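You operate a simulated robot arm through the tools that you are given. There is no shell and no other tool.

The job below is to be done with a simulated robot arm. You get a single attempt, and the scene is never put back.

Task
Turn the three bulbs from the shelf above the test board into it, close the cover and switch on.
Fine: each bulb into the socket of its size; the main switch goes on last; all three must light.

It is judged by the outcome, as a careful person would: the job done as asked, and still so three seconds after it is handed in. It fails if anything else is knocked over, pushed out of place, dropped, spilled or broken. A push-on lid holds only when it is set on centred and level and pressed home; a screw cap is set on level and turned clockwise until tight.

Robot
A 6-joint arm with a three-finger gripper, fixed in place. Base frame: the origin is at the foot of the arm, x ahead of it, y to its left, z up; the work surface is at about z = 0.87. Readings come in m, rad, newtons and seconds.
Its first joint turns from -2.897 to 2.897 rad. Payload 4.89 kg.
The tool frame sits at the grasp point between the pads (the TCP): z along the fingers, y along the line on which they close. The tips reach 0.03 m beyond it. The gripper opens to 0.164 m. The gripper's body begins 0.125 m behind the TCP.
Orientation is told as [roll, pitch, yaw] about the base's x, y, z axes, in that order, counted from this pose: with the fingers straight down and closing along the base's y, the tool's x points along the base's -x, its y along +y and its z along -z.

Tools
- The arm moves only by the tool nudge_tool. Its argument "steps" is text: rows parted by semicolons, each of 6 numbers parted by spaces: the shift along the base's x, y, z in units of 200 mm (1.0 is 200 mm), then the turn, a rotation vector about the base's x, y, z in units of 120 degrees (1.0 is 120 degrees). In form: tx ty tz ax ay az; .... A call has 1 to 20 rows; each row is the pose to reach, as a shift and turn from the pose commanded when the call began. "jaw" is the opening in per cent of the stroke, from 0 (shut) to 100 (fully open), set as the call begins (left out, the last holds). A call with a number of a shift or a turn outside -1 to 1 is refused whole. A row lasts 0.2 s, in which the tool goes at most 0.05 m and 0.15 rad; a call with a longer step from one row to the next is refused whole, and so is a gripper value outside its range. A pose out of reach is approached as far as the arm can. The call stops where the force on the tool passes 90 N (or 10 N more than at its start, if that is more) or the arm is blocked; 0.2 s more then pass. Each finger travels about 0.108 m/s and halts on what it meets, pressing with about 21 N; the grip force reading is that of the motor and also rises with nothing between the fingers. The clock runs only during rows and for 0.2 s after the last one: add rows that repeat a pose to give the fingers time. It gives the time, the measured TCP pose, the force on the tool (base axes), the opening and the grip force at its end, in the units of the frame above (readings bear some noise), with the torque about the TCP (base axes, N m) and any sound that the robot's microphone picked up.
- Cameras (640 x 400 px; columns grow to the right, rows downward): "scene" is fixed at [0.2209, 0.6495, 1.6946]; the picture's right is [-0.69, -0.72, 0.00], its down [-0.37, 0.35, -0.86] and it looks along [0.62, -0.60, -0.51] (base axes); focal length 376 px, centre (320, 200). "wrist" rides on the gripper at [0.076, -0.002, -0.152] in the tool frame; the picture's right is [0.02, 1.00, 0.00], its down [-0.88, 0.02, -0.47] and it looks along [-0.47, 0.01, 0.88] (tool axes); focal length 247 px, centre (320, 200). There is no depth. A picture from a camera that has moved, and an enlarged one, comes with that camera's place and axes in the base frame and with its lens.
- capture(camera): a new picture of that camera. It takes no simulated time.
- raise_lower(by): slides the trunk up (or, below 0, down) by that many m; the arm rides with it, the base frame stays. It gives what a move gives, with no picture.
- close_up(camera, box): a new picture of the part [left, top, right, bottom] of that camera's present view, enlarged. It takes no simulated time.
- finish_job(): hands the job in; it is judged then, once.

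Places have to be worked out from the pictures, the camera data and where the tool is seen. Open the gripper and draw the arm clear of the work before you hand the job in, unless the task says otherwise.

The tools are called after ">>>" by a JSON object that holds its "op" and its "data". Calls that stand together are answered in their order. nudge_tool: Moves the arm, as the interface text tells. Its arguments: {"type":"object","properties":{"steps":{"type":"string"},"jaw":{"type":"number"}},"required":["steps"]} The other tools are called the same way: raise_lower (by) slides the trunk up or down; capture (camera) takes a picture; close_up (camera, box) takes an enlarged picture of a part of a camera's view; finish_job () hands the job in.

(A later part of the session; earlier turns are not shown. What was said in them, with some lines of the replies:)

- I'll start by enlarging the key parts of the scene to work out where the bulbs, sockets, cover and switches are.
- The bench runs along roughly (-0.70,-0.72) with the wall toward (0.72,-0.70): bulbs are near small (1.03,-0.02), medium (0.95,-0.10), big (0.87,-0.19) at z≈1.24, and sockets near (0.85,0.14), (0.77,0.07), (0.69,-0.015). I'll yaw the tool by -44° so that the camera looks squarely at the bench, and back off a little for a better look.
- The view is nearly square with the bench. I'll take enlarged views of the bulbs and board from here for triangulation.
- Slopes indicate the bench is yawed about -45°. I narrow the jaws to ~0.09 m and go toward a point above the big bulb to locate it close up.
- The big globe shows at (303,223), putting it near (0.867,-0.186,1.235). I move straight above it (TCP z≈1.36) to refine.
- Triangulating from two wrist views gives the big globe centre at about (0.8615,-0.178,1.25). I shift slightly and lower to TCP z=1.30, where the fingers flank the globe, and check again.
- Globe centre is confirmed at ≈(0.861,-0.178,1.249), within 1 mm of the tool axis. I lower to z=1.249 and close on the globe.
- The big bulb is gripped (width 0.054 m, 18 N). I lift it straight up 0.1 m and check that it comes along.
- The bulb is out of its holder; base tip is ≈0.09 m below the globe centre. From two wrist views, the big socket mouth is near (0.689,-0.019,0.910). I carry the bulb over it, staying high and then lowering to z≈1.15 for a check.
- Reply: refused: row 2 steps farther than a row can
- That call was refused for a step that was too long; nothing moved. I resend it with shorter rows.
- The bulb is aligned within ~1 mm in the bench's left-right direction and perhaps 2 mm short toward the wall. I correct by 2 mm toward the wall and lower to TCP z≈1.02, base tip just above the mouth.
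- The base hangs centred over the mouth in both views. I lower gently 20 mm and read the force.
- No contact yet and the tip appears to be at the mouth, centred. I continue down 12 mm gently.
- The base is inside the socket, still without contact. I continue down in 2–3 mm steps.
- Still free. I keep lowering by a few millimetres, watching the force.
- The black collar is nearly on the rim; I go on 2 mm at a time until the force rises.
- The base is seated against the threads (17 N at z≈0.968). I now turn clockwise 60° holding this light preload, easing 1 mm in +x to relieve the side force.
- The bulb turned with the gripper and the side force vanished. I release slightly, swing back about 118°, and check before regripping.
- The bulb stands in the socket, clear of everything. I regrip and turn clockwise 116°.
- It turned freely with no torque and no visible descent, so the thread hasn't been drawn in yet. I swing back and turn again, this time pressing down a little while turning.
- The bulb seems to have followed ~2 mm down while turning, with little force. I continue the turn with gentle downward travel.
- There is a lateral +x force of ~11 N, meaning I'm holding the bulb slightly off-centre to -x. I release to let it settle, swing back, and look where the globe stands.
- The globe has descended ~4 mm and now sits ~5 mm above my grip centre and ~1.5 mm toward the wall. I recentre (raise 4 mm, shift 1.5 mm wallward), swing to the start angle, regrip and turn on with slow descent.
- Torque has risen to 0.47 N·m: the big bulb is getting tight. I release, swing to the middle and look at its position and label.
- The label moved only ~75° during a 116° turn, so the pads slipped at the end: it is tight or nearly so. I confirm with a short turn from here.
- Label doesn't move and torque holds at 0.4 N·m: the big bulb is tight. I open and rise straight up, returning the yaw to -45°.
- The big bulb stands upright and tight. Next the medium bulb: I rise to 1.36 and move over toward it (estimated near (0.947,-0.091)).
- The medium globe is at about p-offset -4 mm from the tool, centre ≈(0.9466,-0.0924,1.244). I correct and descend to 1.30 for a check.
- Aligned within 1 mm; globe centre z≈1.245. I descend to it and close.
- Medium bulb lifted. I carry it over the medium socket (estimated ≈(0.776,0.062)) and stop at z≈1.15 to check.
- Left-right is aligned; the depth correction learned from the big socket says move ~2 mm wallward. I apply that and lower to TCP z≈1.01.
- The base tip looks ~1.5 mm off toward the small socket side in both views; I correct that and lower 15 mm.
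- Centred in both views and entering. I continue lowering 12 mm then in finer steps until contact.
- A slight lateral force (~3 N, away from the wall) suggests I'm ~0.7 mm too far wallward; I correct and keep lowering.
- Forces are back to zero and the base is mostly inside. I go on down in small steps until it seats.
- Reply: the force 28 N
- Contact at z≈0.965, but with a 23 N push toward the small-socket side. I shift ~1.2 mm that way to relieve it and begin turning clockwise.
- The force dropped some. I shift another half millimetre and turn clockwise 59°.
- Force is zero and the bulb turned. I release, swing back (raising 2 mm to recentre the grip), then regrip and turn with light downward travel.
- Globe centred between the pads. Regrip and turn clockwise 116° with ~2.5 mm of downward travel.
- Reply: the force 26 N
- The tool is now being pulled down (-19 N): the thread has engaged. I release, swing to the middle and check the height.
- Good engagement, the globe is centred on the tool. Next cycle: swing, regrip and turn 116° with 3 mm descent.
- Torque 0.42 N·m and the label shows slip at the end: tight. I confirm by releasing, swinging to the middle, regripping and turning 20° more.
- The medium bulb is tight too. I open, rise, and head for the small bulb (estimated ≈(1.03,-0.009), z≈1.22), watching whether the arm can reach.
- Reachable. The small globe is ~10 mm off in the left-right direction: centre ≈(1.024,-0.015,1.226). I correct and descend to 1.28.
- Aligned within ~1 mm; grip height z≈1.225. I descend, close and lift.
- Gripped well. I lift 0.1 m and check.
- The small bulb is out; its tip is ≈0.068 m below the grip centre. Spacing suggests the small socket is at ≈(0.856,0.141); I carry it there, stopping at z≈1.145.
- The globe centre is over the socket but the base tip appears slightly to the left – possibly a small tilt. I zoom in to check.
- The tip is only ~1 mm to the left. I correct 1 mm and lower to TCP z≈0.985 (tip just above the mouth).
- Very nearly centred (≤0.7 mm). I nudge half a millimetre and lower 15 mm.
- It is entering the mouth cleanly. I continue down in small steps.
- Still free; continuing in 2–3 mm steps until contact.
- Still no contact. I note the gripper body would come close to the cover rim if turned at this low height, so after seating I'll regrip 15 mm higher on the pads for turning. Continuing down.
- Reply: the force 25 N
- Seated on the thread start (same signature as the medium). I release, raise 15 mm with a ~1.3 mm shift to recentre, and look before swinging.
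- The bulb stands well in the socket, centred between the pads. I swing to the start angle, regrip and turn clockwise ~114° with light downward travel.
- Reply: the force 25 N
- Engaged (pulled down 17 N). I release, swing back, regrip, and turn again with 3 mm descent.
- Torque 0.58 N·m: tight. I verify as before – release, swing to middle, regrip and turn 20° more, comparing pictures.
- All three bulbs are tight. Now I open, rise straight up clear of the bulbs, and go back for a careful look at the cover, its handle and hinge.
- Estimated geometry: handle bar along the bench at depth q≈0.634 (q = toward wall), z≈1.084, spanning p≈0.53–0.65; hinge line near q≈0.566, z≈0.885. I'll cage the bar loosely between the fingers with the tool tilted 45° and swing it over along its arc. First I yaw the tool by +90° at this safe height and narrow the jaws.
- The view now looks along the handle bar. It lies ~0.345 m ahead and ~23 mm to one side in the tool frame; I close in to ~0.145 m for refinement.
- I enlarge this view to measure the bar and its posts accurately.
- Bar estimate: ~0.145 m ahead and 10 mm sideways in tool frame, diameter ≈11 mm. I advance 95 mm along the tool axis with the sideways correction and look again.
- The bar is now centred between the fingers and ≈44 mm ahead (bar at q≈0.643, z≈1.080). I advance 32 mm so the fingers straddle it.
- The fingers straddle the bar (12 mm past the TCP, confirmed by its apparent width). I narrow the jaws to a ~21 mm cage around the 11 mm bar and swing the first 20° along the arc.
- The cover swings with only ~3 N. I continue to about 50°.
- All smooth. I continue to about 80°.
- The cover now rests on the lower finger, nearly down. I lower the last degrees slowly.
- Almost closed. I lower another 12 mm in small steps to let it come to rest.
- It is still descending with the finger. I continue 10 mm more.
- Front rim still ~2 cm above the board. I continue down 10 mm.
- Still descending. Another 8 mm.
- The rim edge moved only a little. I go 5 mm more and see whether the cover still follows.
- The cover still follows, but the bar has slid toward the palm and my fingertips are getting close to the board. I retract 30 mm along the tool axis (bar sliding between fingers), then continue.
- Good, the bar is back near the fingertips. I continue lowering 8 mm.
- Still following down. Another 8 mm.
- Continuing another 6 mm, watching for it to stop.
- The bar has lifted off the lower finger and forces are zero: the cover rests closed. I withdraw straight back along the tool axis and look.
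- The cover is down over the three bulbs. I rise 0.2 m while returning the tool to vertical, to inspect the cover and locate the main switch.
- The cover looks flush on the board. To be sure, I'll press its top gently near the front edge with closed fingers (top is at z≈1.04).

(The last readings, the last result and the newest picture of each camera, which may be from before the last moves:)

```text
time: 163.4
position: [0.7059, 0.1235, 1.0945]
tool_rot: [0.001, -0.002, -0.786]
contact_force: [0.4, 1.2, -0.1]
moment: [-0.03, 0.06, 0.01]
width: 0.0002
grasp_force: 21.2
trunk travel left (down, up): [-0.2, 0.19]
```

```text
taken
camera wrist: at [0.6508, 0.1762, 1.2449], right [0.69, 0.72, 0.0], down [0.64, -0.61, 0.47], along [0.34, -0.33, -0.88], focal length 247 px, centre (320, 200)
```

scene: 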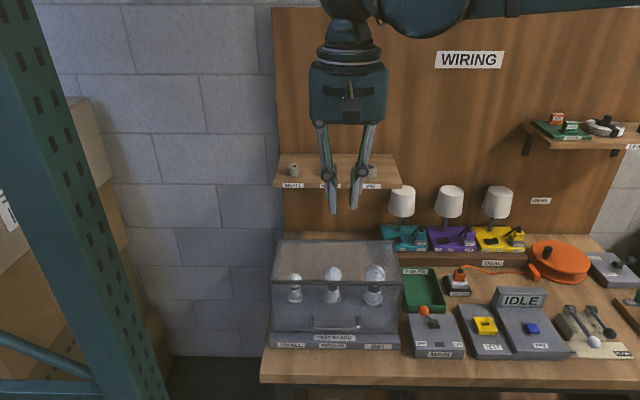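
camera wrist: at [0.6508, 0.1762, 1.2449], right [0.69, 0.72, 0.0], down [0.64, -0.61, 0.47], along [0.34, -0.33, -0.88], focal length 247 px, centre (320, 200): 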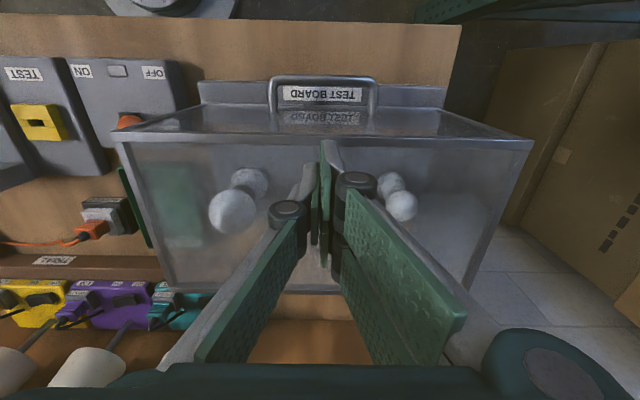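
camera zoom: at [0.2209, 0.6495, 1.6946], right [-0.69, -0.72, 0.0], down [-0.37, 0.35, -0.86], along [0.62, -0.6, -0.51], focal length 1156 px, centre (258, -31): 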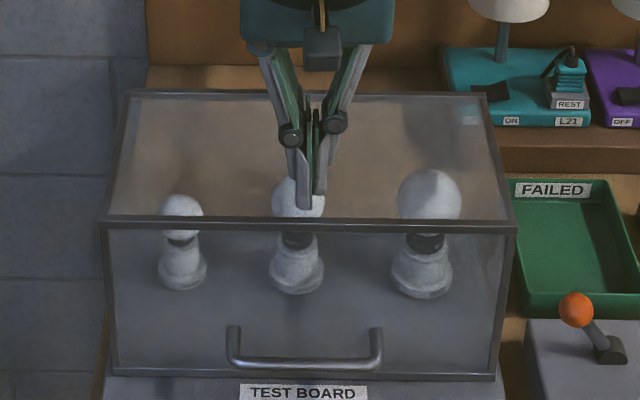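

Fingertips are ~2 cm over the cover's top. I lower in small steps to a light press.

>>> {"op": "nudge_tool", "data": {"steps": "0 0 -0.03 0 0 0; 0 0 -0.06 0 0 0; 0 0 -0.08 0 0 0; 0 0 -0.08 0 0 0"}}

>>> {"op": "nudge_tool", "data": {"steps": "0 0 -0.01 0 0 0; 0 0 -0.02 0 0 0; 0 0 -0.02 0 0 0"}}

>>> {"op": "nudge_tool", "data": {"steps": "0 0 -0.01 0 0 0; 0 0 -0.02 0 0 0; 0 0 -0.02 0 0 0"}}

```text
time: 164.4
position: [0.7057, 0.1259, 1.0787]
tool_rot: [-0.001, -0.002, -0.785]
contact_force: [0.0, 0.8, -0.5]
moment: [0.01, -0.02, 0.04]
width: 0.0059
grasp_force: 44.5
trunk travel left (down, up): [-0.2, 0.19]
```

```text
time: 165.3
position: [0.7053, 0.1247, 1.0791]
tool_rot: [0.001, -0.004, -0.786]
contact_force: [-8.7, -1.7, 59.8]
moment: [0.16, 0.27, 0.08]
width: 0.006
grasp_force: 44.5
trunk travel left (down, up): [-0.2, 0.19]
stopped in row 3: the force on the tool passed its limit at 93 N (the readings are from after the stop); the commanded pose is now the measured one
```

```text
time: 165.7
position: [0.7055, 0.1253, 1.0789]
tool_rot: [0.003, -0.004, -0.784]
contact_force: [-15.9, -1.6, 64.0]
moment: [0.15, 0.47, 0.03]
width: 0.0061
grasp_force: 45.3
trunk travel left (down, up): [-0.2, 0.19]
stopped in row 2: the force on the tool passed its limit at 97 N (the readings are from after the stop); the commanded pose is now the measured one
```

The cover is solidly seated (rigid contact at tip z≈1.049, more force than intended). I lift off at once and check that everything is intact.

>>> {"op": "nudge_tool", "data": {"steps": "0 0 0.1 0 0 0; 0 0 0.3 0 0 0; 0 0 0.5 0 0 0; 0 0 0.7 0 0 0; 0 0 0.7 0 0 0"}}

>>> {"op": "close_up", "data": {"camera": "scene", "box": [260, 230, 420, 360]}}

>>> {"op": "close_up", "data": {"camera": "scene", "box": [260, 310, 340, 360]}}

>>> {"op": "capture", "data": {"camera": "wrist"}}

```text
time: 166.9
position: [0.7072, 0.1238, 1.2136]
tool_rot: [0.001, -0.002, -0.785]
contact_force: [-1.2, -0.6, 0.9]
moment: [0.05, -0.05, 0.02]
width: 0.0
grasp_force: 44.6
trunk travel left (down, up): [-0.2, 0.19]
```

```text
3.08 times, centred on (340, 295) of scene
camera zoom: at [0.2209, 0.6495, 1.6946], right [-0.69, -0.72, 0.0], down [-0.37, 0.35, -0.86], along [0.62, -0.6, -0.51], focal length 1156 px, centre (258, -92)
```

zoom: 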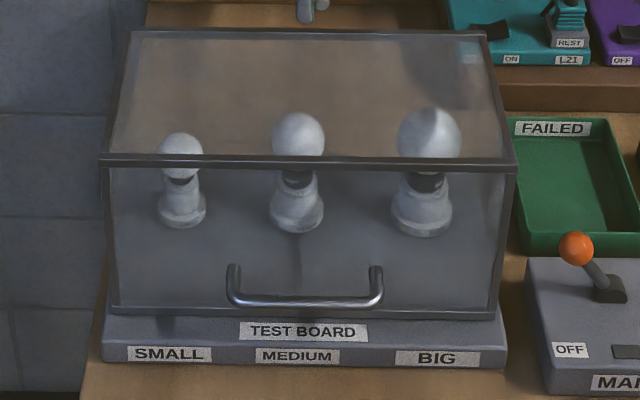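

```text
8.00 times, centred on (300, 335) of scene
camera zoom: at [0.2209, 0.6495, 1.6946], right [-0.69, -0.72, 0.0], down [-0.37, 0.35, -0.86], along [0.62, -0.6, -0.51], focal length 3006 px, centre (480, -880)
```

zoom: 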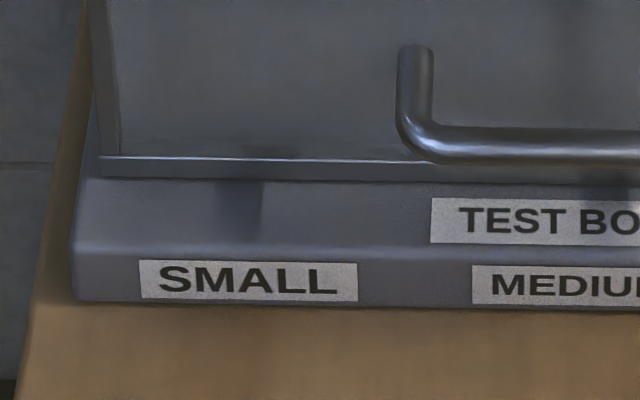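

```text
taken
camera wrist: at [0.6522, 0.1765, 1.3655], right [0.69, 0.72, 0.0], down [0.63, -0.61, 0.48], along [0.34, -0.33, -0.88], focal length 247 px, centre (320, 200)
```

wrist: 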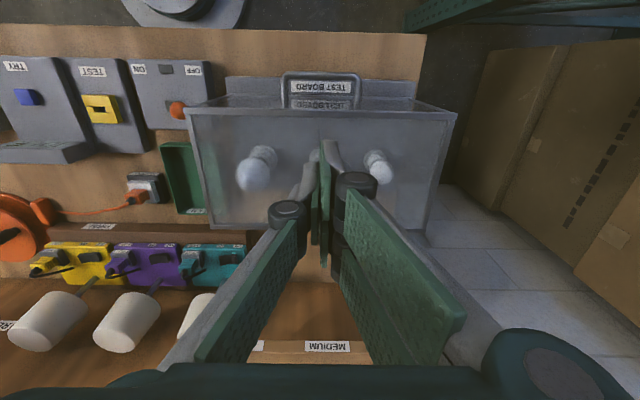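

Nothing changed: the cover was already fully closed and the bulbs are fine. Now the main switch: knob at about p≈0.357, q≈0.402, z≈0.938 leaning to OFF; it must be pushed toward -p (right in the scene). I yaw +90° and go above the start point on the knob's OFF side.

>>> {"op": "nudge_tool", "data": {"steps": "-0.06 -0.055 0 0 0 0.068; -0.12 -0.11 0 0 0 0.136; -0.18 -0.165 0 0 0 0.204; -0.24 -0.22 0 0 0 0.272; -0.3 -0.275 0 0 0 0.34; -0.36 -0.33 0 0 0 0.408; -0.42 -0.385 0 0 0 0.476; -0.48 -0.44 0 0 0 0.544; -0.54 -0.49 0 0 0 0.612; -0.6 -0.54 0 0 0 0.68; -0.66 -0.59 0 0 0 0.75; -0.729 -0.651 0 0 0 0.75; -0.729 -0.651 0 0 0 0.75", "jaw": 0}}

>>> {"op": "capture", "data": {"camera": "wrist"}}

>>> {"op": "close_up", "data": {"camera": "scene", "box": [370, 230, 498, 360]}}

```text
time: 169.7
position: [0.5604, -0.0063, 1.2147]
tool_rot: [0.003, -0.002, 0.784]
contact_force: [-0.6, 0.6, 0.3]
moment: [0.04, -0.07, -0.01]
width: 0.0
grasp_force: 44.6
trunk travel left (down, up): [-0.2, 0.19]
```

```text
taken
camera wrist: at [0.5076, -0.0628, 1.3656], right [-0.72, 0.69, 0.0], down [0.61, 0.64, 0.48], along [0.33, 0.34, -0.88], focal length 247 px, centre (320, 200)
```

wrist: 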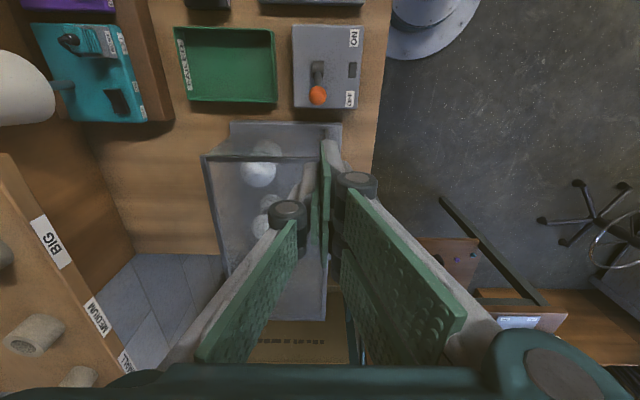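

```text
3.08 times, centred on (434, 295) of scene
camera zoom: at [0.2209, 0.6495, 1.6946], right [-0.69, -0.72, 0.0], down [-0.37, 0.35, -0.86], along [0.62, -0.6, -0.51], focal length 1156 px, centre (-31, -92)
```

zoom: 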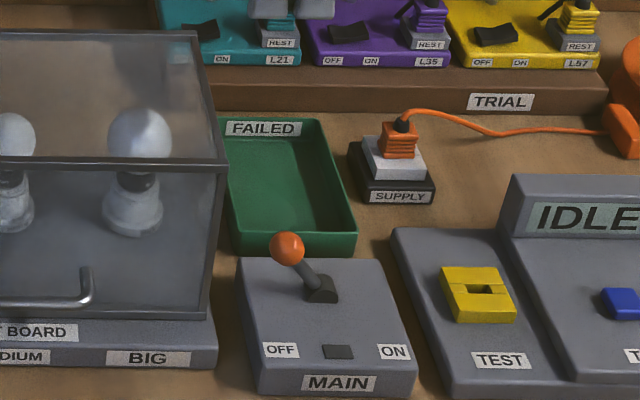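

The knob is in line with the tool in depth. I descend beside it (8 mm clear of the knob, ~24 mm clear of the cover) to TCP z≈0.965.

>>> {"op": "nudge_tool", "data": {"steps": "0 0 -0.2 0 0 0; 0 0 -0.4 0 0 0; 0 0 -0.6 0 0 0; 0 0 -0.8 0 0 0; 0 0 -0.95 0 0 0; 0 0 -0.95 0 0 0"}}

>>> {"op": "close_up", "data": {"camera": "scene", "box": [390, 250, 470, 350]}}

>>> {"op": "capture", "data": {"camera": "wrist"}}

```text
time: 171.1
position: [0.5623, -0.0055, 1.0255]
tool_rot: [0.002, -0.001, 0.785]
contact_force: [1.1, -0.8, -0.3]
moment: [-0.02, 0.07, -0.02]
width: 0.0001
grasp_force: 44.6
trunk travel left (down, up): [-0.2, 0.19]
```

```text
4.00 times, centred on (430, 300) of scene
camera zoom: at [0.2209, 0.6495, 1.6946], right [-0.69, -0.72, 0.0], down [-0.37, 0.35, -0.86], along [0.62, -0.6, -0.51], focal length 1503 px, centre (-120, -200)
```

zoom: 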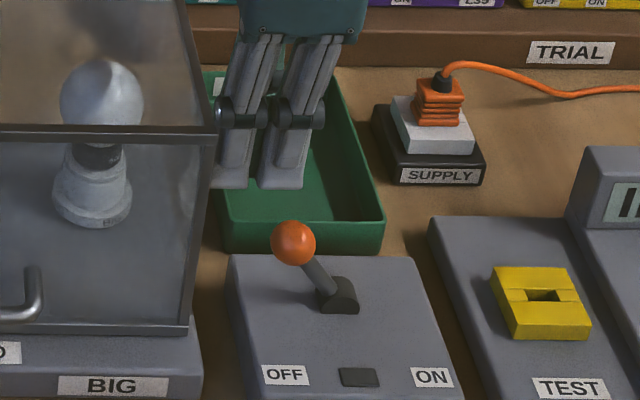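

```text
taken
camera wrist: at [0.509, -0.0616, 1.1757], right [-0.72, 0.69, 0.0], down [0.61, 0.64, 0.47], along [0.33, 0.34, -0.88], focal length 247 px, centre (320, 200)
```

wrist: 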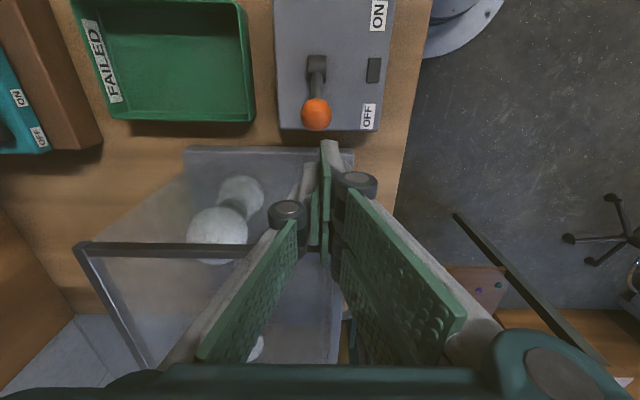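

The fingers are visually wider than expected along this direction, so descending here would risk touching the knob or the cover. A better way: straddle the knob with the fingers on its two depth sides and carry it over. I move over the knob (p≈0.354, q≈0.406) and open to ~0.055.

>>> {"op": "nudge_tool", "data": {"steps": "0 0 0.05 0 0 0; -0.063 -0.077 0.05 0 0 0; -0.126 -0.1545 0.05 0 0 0; -0.126 -0.1545 0.05 0 0 0"}}

>>> {"op": "nudge_tool", "data": {"steps": "0 0 0 0 0 0; 0 0 0 0 0 0; 0 0 0 0 0 0", "jaw": 34}}

>>> {"op": "close_up", "data": {"camera": "scene", "box": [390, 250, 470, 350]}}

>>> {"op": "capture", "data": {"camera": "wrist"}}

```text
time: 172.1
position: [0.5362, -0.0341, 1.0353]
tool_rot: [0.0, -0.001, 0.784]
contact_force: [-0.8, -0.6, -0.7]
moment: [-0.01, -0.05, 0.02]
width: 0.0
grasp_force: 44.7
trunk travel left (down, up): [-0.2, 0.19]
```

```text
time: 172.9
position: [0.5373, -0.0364, 1.0367]
tool_rot: [0.002, -0.002, 0.785]
contact_force: [-0.2, -0.8, 0.1]
moment: [-0.01, 0.04, -0.01]
width: 0.0557
grasp_force: 0.2
trunk travel left (down, up): [-0.2, 0.19]
```

```text
4.00 times, centred on (430, 300) of scene
camera zoom: at [0.2209, 0.6495, 1.6946], right [-0.69, -0.72, 0.0], down [-0.37, 0.35, -0.86], along [0.62, -0.6, -0.51], focal length 1503 px, centre (-120, -200)
```

zoom: 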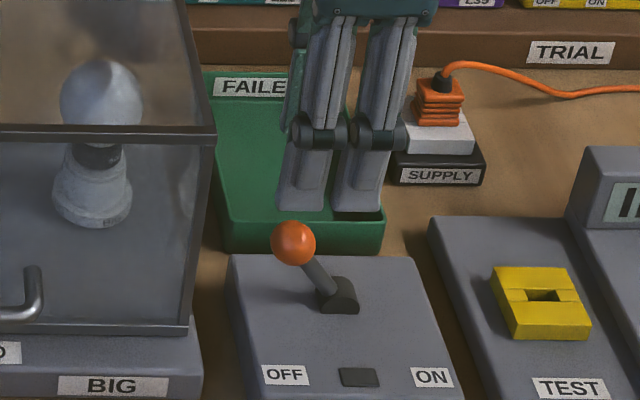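

```text
taken
camera wrist: at [0.4833, -0.0922, 1.1862], right [-0.72, 0.69, 0.0], down [0.61, 0.64, 0.47], along [0.33, 0.34, -0.88], focal length 247 px, centre (320, 200)
```

wrist: 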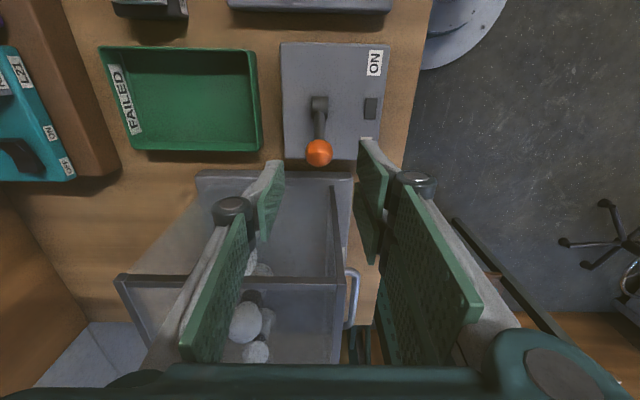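

The knob is centred between the fingers (depth) and ~1.5 mm off lengthwise. I descend to TCP z≈0.958, with fingertips beside the knob's lower half.

>>> {"op": "nudge_tool", "data": {"steps": "0.006 0.004 -0.13 0 0 0; 0.006 0.004 -0.26 0 0 0; 0.006 0.004 -0.393 0 0 0; 0.006 0.004 -0.393 0 0 0"}}

>>> {"op": "close_up", "data": {"camera": "scene", "box": [390, 250, 470, 350]}}

>>> {"op": "capture", "data": {"camera": "wrist"}}

```text
time: 173.9
position: [0.5377, -0.036, 0.9568]
tool_rot: [0.001, -0.001, 0.784]
contact_force: [0.6, 0.0, 0.6]
moment: [0.03, 0.06, -0.03]
width: 0.0558
grasp_force: 0.1
trunk travel left (down, up): [-0.2, 0.19]
```

```text
4.00 times, centred on (430, 300) of scene
camera zoom: at [0.2209, 0.6495, 1.6946], right [-0.69, -0.72, 0.0], down [-0.37, 0.35, -0.86], along [0.62, -0.6, -0.51], focal length 1503 px, centre (-120, -200)
```

zoom: 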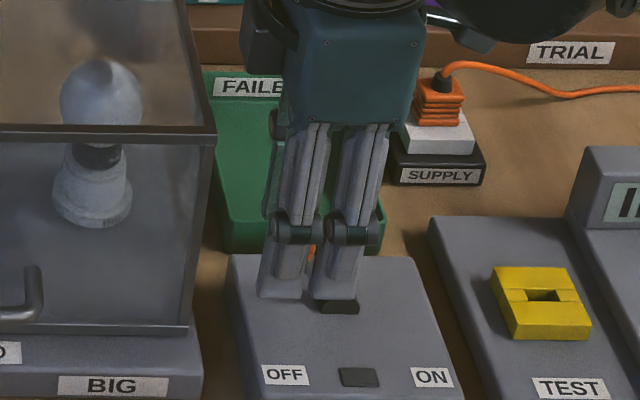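

```text
taken
camera wrist: at [0.4854, -0.0918, 1.107], right [-0.72, 0.69, 0.0], down [0.61, 0.64, 0.47], along [0.33, 0.34, -0.88], focal length 247 px, centre (320, 200)
```

wrist: 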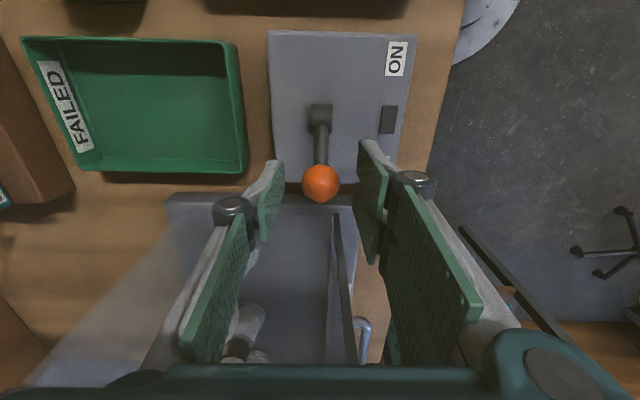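

The knob sits right between the pads. I close on it.

>>> {"op": "nudge_tool", "data": {"steps": "0 0 0 0 0 0; 0 0 0 0 0 0; 0 0 0 0 0 0; 0 0 0 0 0 0", "jaw": 10}}

>>> {"op": "capture", "data": {"camera": "wrist"}}

```text
time: 174.9
position: [0.5386, -0.0346, 0.9568]
tool_rot: [0.001, -0.002, 0.787]
contact_force: [-3.5, -2.2, -8.2]
moment: [0.1, 0.08, -0.02]
width: 0.0281
grasp_force: 45.1
trunk travel left (down, up): [-0.2, 0.19]
```

```text
taken
camera wrist: at [0.4851, -0.0919, 1.1072], right [-0.72, 0.69, 0.0], down [0.61, 0.63, 0.47], along [0.33, 0.34, -0.88], focal length 247 px, centre (320, 200)
```

wrist: 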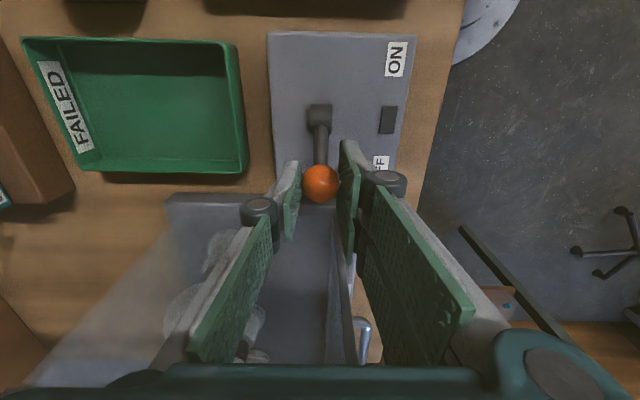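

Knob held (28 mm). All bulbs are in and the cover is closed, so I now swing the lever over along its arc toward ON.

>>> {"op": "nudge_tool", "data": {"steps": "-0.0272 -0.0272 0.033 0 0 0; -0.0583 -0.0583 0.0575 0 0 0; -0.0898 -0.0898 0.0715 0 0 0; -0.1255 -0.1255 0.077 0 0 0; -0.1612 -0.1612 0.0715 0 0 0; -0.1927 -0.1927 0.0575 0 0 0; -0.1927 -0.1927 0.0575 0 0 0"}}

>>> {"op": "capture", "data": {"camera": "wrist"}}

>>> {"op": "close_up", "data": {"camera": "scene", "box": [390, 250, 470, 350]}}

```text
time: 176.5
position: [0.4999, -0.0725, 0.9683]
tool_rot: [-0.001, -0.001, 0.786]
contact_force: [5.3, 11.6, 22.6]
moment: [1.14, -0.92, 0.08]
width: 0.0284
grasp_force: 45.0
trunk travel left (down, up): [-0.2, 0.19]
```

```text
taken
camera wrist: at [0.4465, -0.1301, 1.1197], right [-0.72, 0.69, 0.0], down [0.61, 0.64, 0.47], along [0.33, 0.34, -0.88], focal length 247 px, centre (320, 200)
```

wrist: 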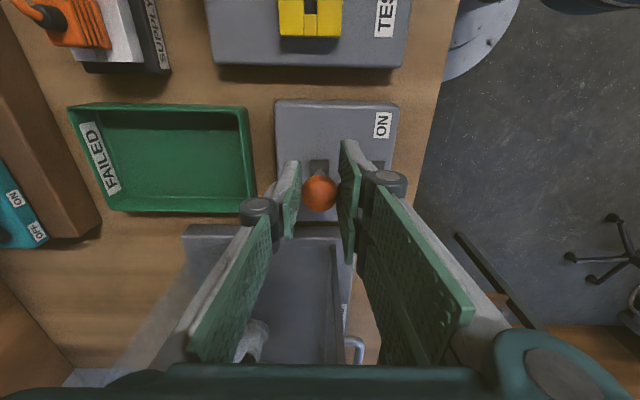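

```text
4.00 times, centred on (430, 300) of scene
camera zoom: at [0.2209, 0.6495, 1.6946], right [-0.69, -0.72, 0.0], down [-0.37, 0.35, -0.86], along [0.62, -0.6, -0.51], focal length 1503 px, centre (-120, -200)
```

zoom: 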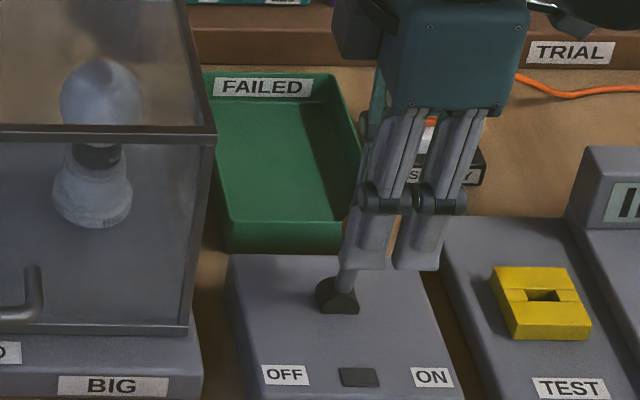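

The lever has passed vertical; the upward force says its arc is a little higher than I assumed. I continue toward ON, descending less.

>>> {"op": "nudge_tool", "data": {"steps": "-0.015 -0.015 0.01 0 0 0; -0.031 -0.031 0.005 0 0 0; -0.046 -0.046 -0.005 0 0 0; -0.06 -0.06 -0.015 0 0 0; -0.06 -0.06 -0.015 0 0 0"}}

>>> {"op": "close_up", "data": {"camera": "scene", "box": [390, 250, 470, 350]}}

>>> {"op": "capture", "data": {"camera": "scene"}}

```text
time: 177.7
position: [0.4866, -0.0858, 0.9663]
tool_rot: [-0.001, -0.002, 0.786]
contact_force: [3.3, 7.6, 18.4]
moment: [0.91, -0.94, 0.02]
width: 0.0282
grasp_force: 45.0
trunk travel left (down, up): [-0.2, 0.19]
```

```text
4.00 times, centred on (430, 300) of scene
camera zoom: at [0.2209, 0.6495, 1.6946], right [-0.69, -0.72, 0.0], down [-0.37, 0.35, -0.86], along [0.62, -0.6, -0.51], focal length 1503 px, centre (-120, -200)
```

zoom: 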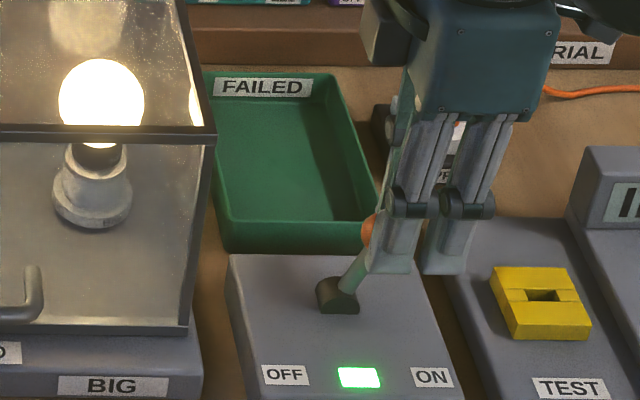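

```text
taken
```

scene: 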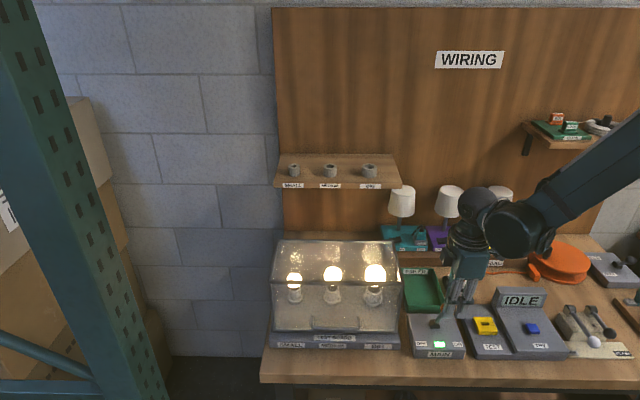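

All three bulbs light and the main indicator is green. I open the fingers and check that the lever stays in ON.

>>> {"op": "nudge_tool", "data": {"steps": "0 0 0 0 0 0; 0 0 0 0 0 0; 0 0 0 0 0 0", "jaw": 34}}

>>> {"op": "close_up", "data": {"camera": "scene", "box": [390, 250, 470, 350]}}

>>> {"op": "capture", "data": {"camera": "wrist"}}

```text
time: 178.5
position: [0.4879, -0.0859, 0.9653]
tool_rot: [0.003, -0.002, 0.785]
contact_force: [0.0, -0.4, 0.7]
moment: [0.02, 0.01, -0.02]
width: 0.0556
grasp_force: 0.1
trunk travel left (down, up): [-0.2, 0.19]
```

```text
4.00 times, centred on (430, 300) of scene
camera zoom: at [0.2209, 0.6495, 1.6946], right [-0.69, -0.72, 0.0], down [-0.37, 0.35, -0.86], along [0.62, -0.6, -0.51], focal length 1503 px, centre (-120, -200)
```

zoom: 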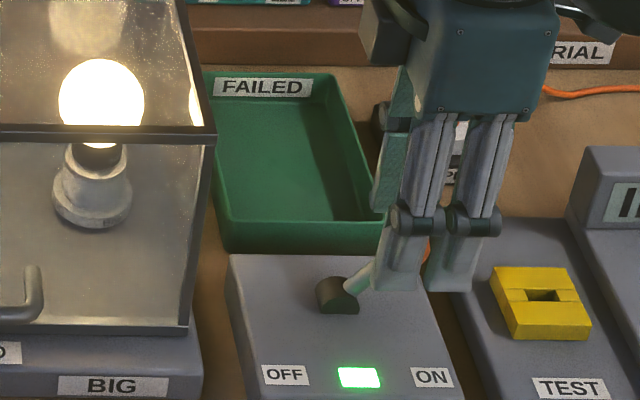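

```text
taken
camera wrist: at [0.4344, -0.1424, 1.1161], right [-0.72, 0.69, 0.0], down [0.61, 0.64, 0.47], along [0.33, 0.34, -0.88], focal length 247 px, centre (320, 200)
```

wrist: 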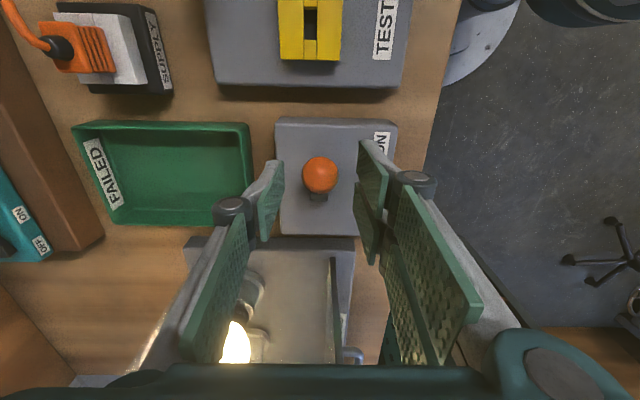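

The lever snapped fully to ON by itself and everything stays lit. I rise straight up and draw the arm clear.

>>> {"op": "nudge_tool", "data": {"steps": "0 0 0.1 0 0 0; 0 0 0.3 0 0 0; 0 0 0.5 0 0 0; 0 0 0.7 0 0 0; 0 0 0.9 0 0 0; 0 0 1 0 0 0", "jaw": 40}}

>>> {"op": "nudge_tool", "data": {"steps": "0 0.05 0.2 0 0 0; 0 0.15 0.4 0 0 0; 0 0.3 0.55 0 0 0; -0.1 0.45 0.7 0 0 0; -0.2 0.6 0.8 0 0 0; -0.3 0.75 0.9 0 0 0; -0.3 0.75 0.9 0 0 0", "jaw": 100}}

>>> {"op": "capture", "data": {"camera": "scene"}}

>>> {"op": "close_up", "data": {"camera": "scene", "box": [260, 230, 420, 360]}}

>>> {"op": "close_up", "data": {"camera": "scene", "box": [390, 250, 518, 360]}}

```text
time: 179.9
position: [0.4887, -0.0854, 1.1652]
tool_rot: [0.002, -0.002, 0.785]
contact_force: [0.1, -1.4, 0.5]
moment: [0.0, 0.03, 0.01]
width: 0.0655
grasp_force: 0.1
trunk travel left (down, up): [-0.2, 0.19]
```

```text
time: 181.5
position: [0.4272, 0.066, 1.3472]
tool_rot: [0.002, -0.001, 0.786]
contact_force: [-0.8, 0.1, 0.3]
moment: [0.02, -0.11, 0.0]
width: 0.1642
grasp_force: 0.0
trunk travel left (down, up): [-0.2, 0.19]
```

```text
taken
```

scene: 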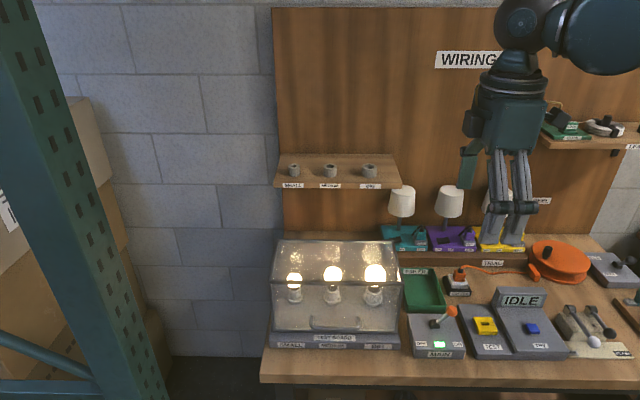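

```text
3.08 times, centred on (340, 295) of scene
camera zoom: at [0.2209, 0.6495, 1.6946], right [-0.69, -0.72, 0.0], down [-0.37, 0.35, -0.86], along [0.62, -0.6, -0.51], focal length 1156 px, centre (258, -92)
```

zoom: 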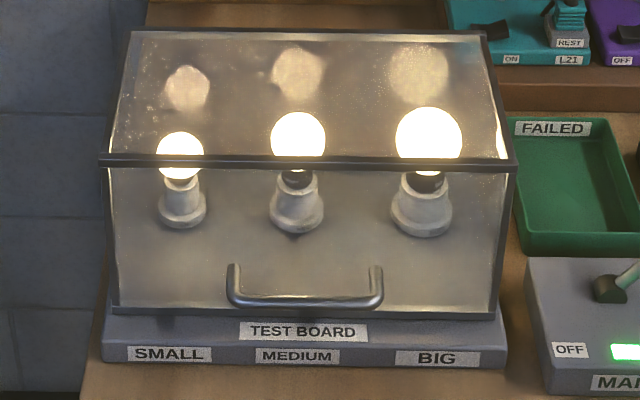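

```text
3.64 times, centred on (454, 305) of scene
camera zoom: at [0.2209, 0.6495, 1.6946], right [-0.69, -0.72, 0.0], down [-0.37, 0.35, -0.86], along [0.62, -0.6, -0.51], focal length 1366 px, centre (-167, -182)
```

zoom: 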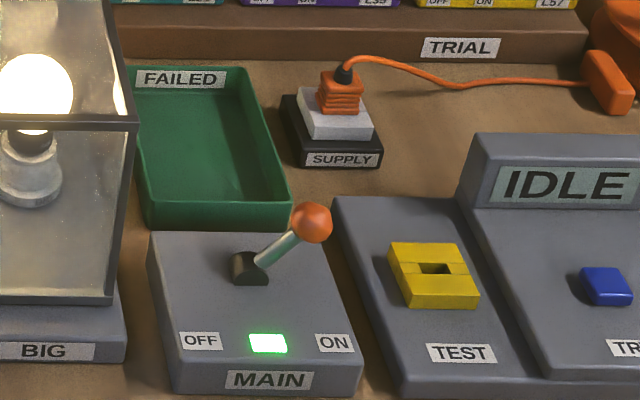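

All three bulbs are lit, the cover is closed, the main switch is fully ON with its indicator green. Nothing else has moved, and the arm is clear with the gripper open, so I hand the job in.

>>> {"op": "finish_job", "data": {}}

```text
The job is handed in.
```

The job is done and handed in. All three bulbs are screwed tight into the sockets of their own size, the cover is closed, and the main switch went on last. In the final pictures all three bulbs are lit and the main indicator is green.

- **Cover press:** when I pressed the cover to check it was seated, the force peaked at about 97 N, more than I intended. Nothing moved or changed in the pictures afterwards.
- **Rest of the bench:** nothing else on it was moved or knocked over. The arm finished clear of the work with the gripper open.
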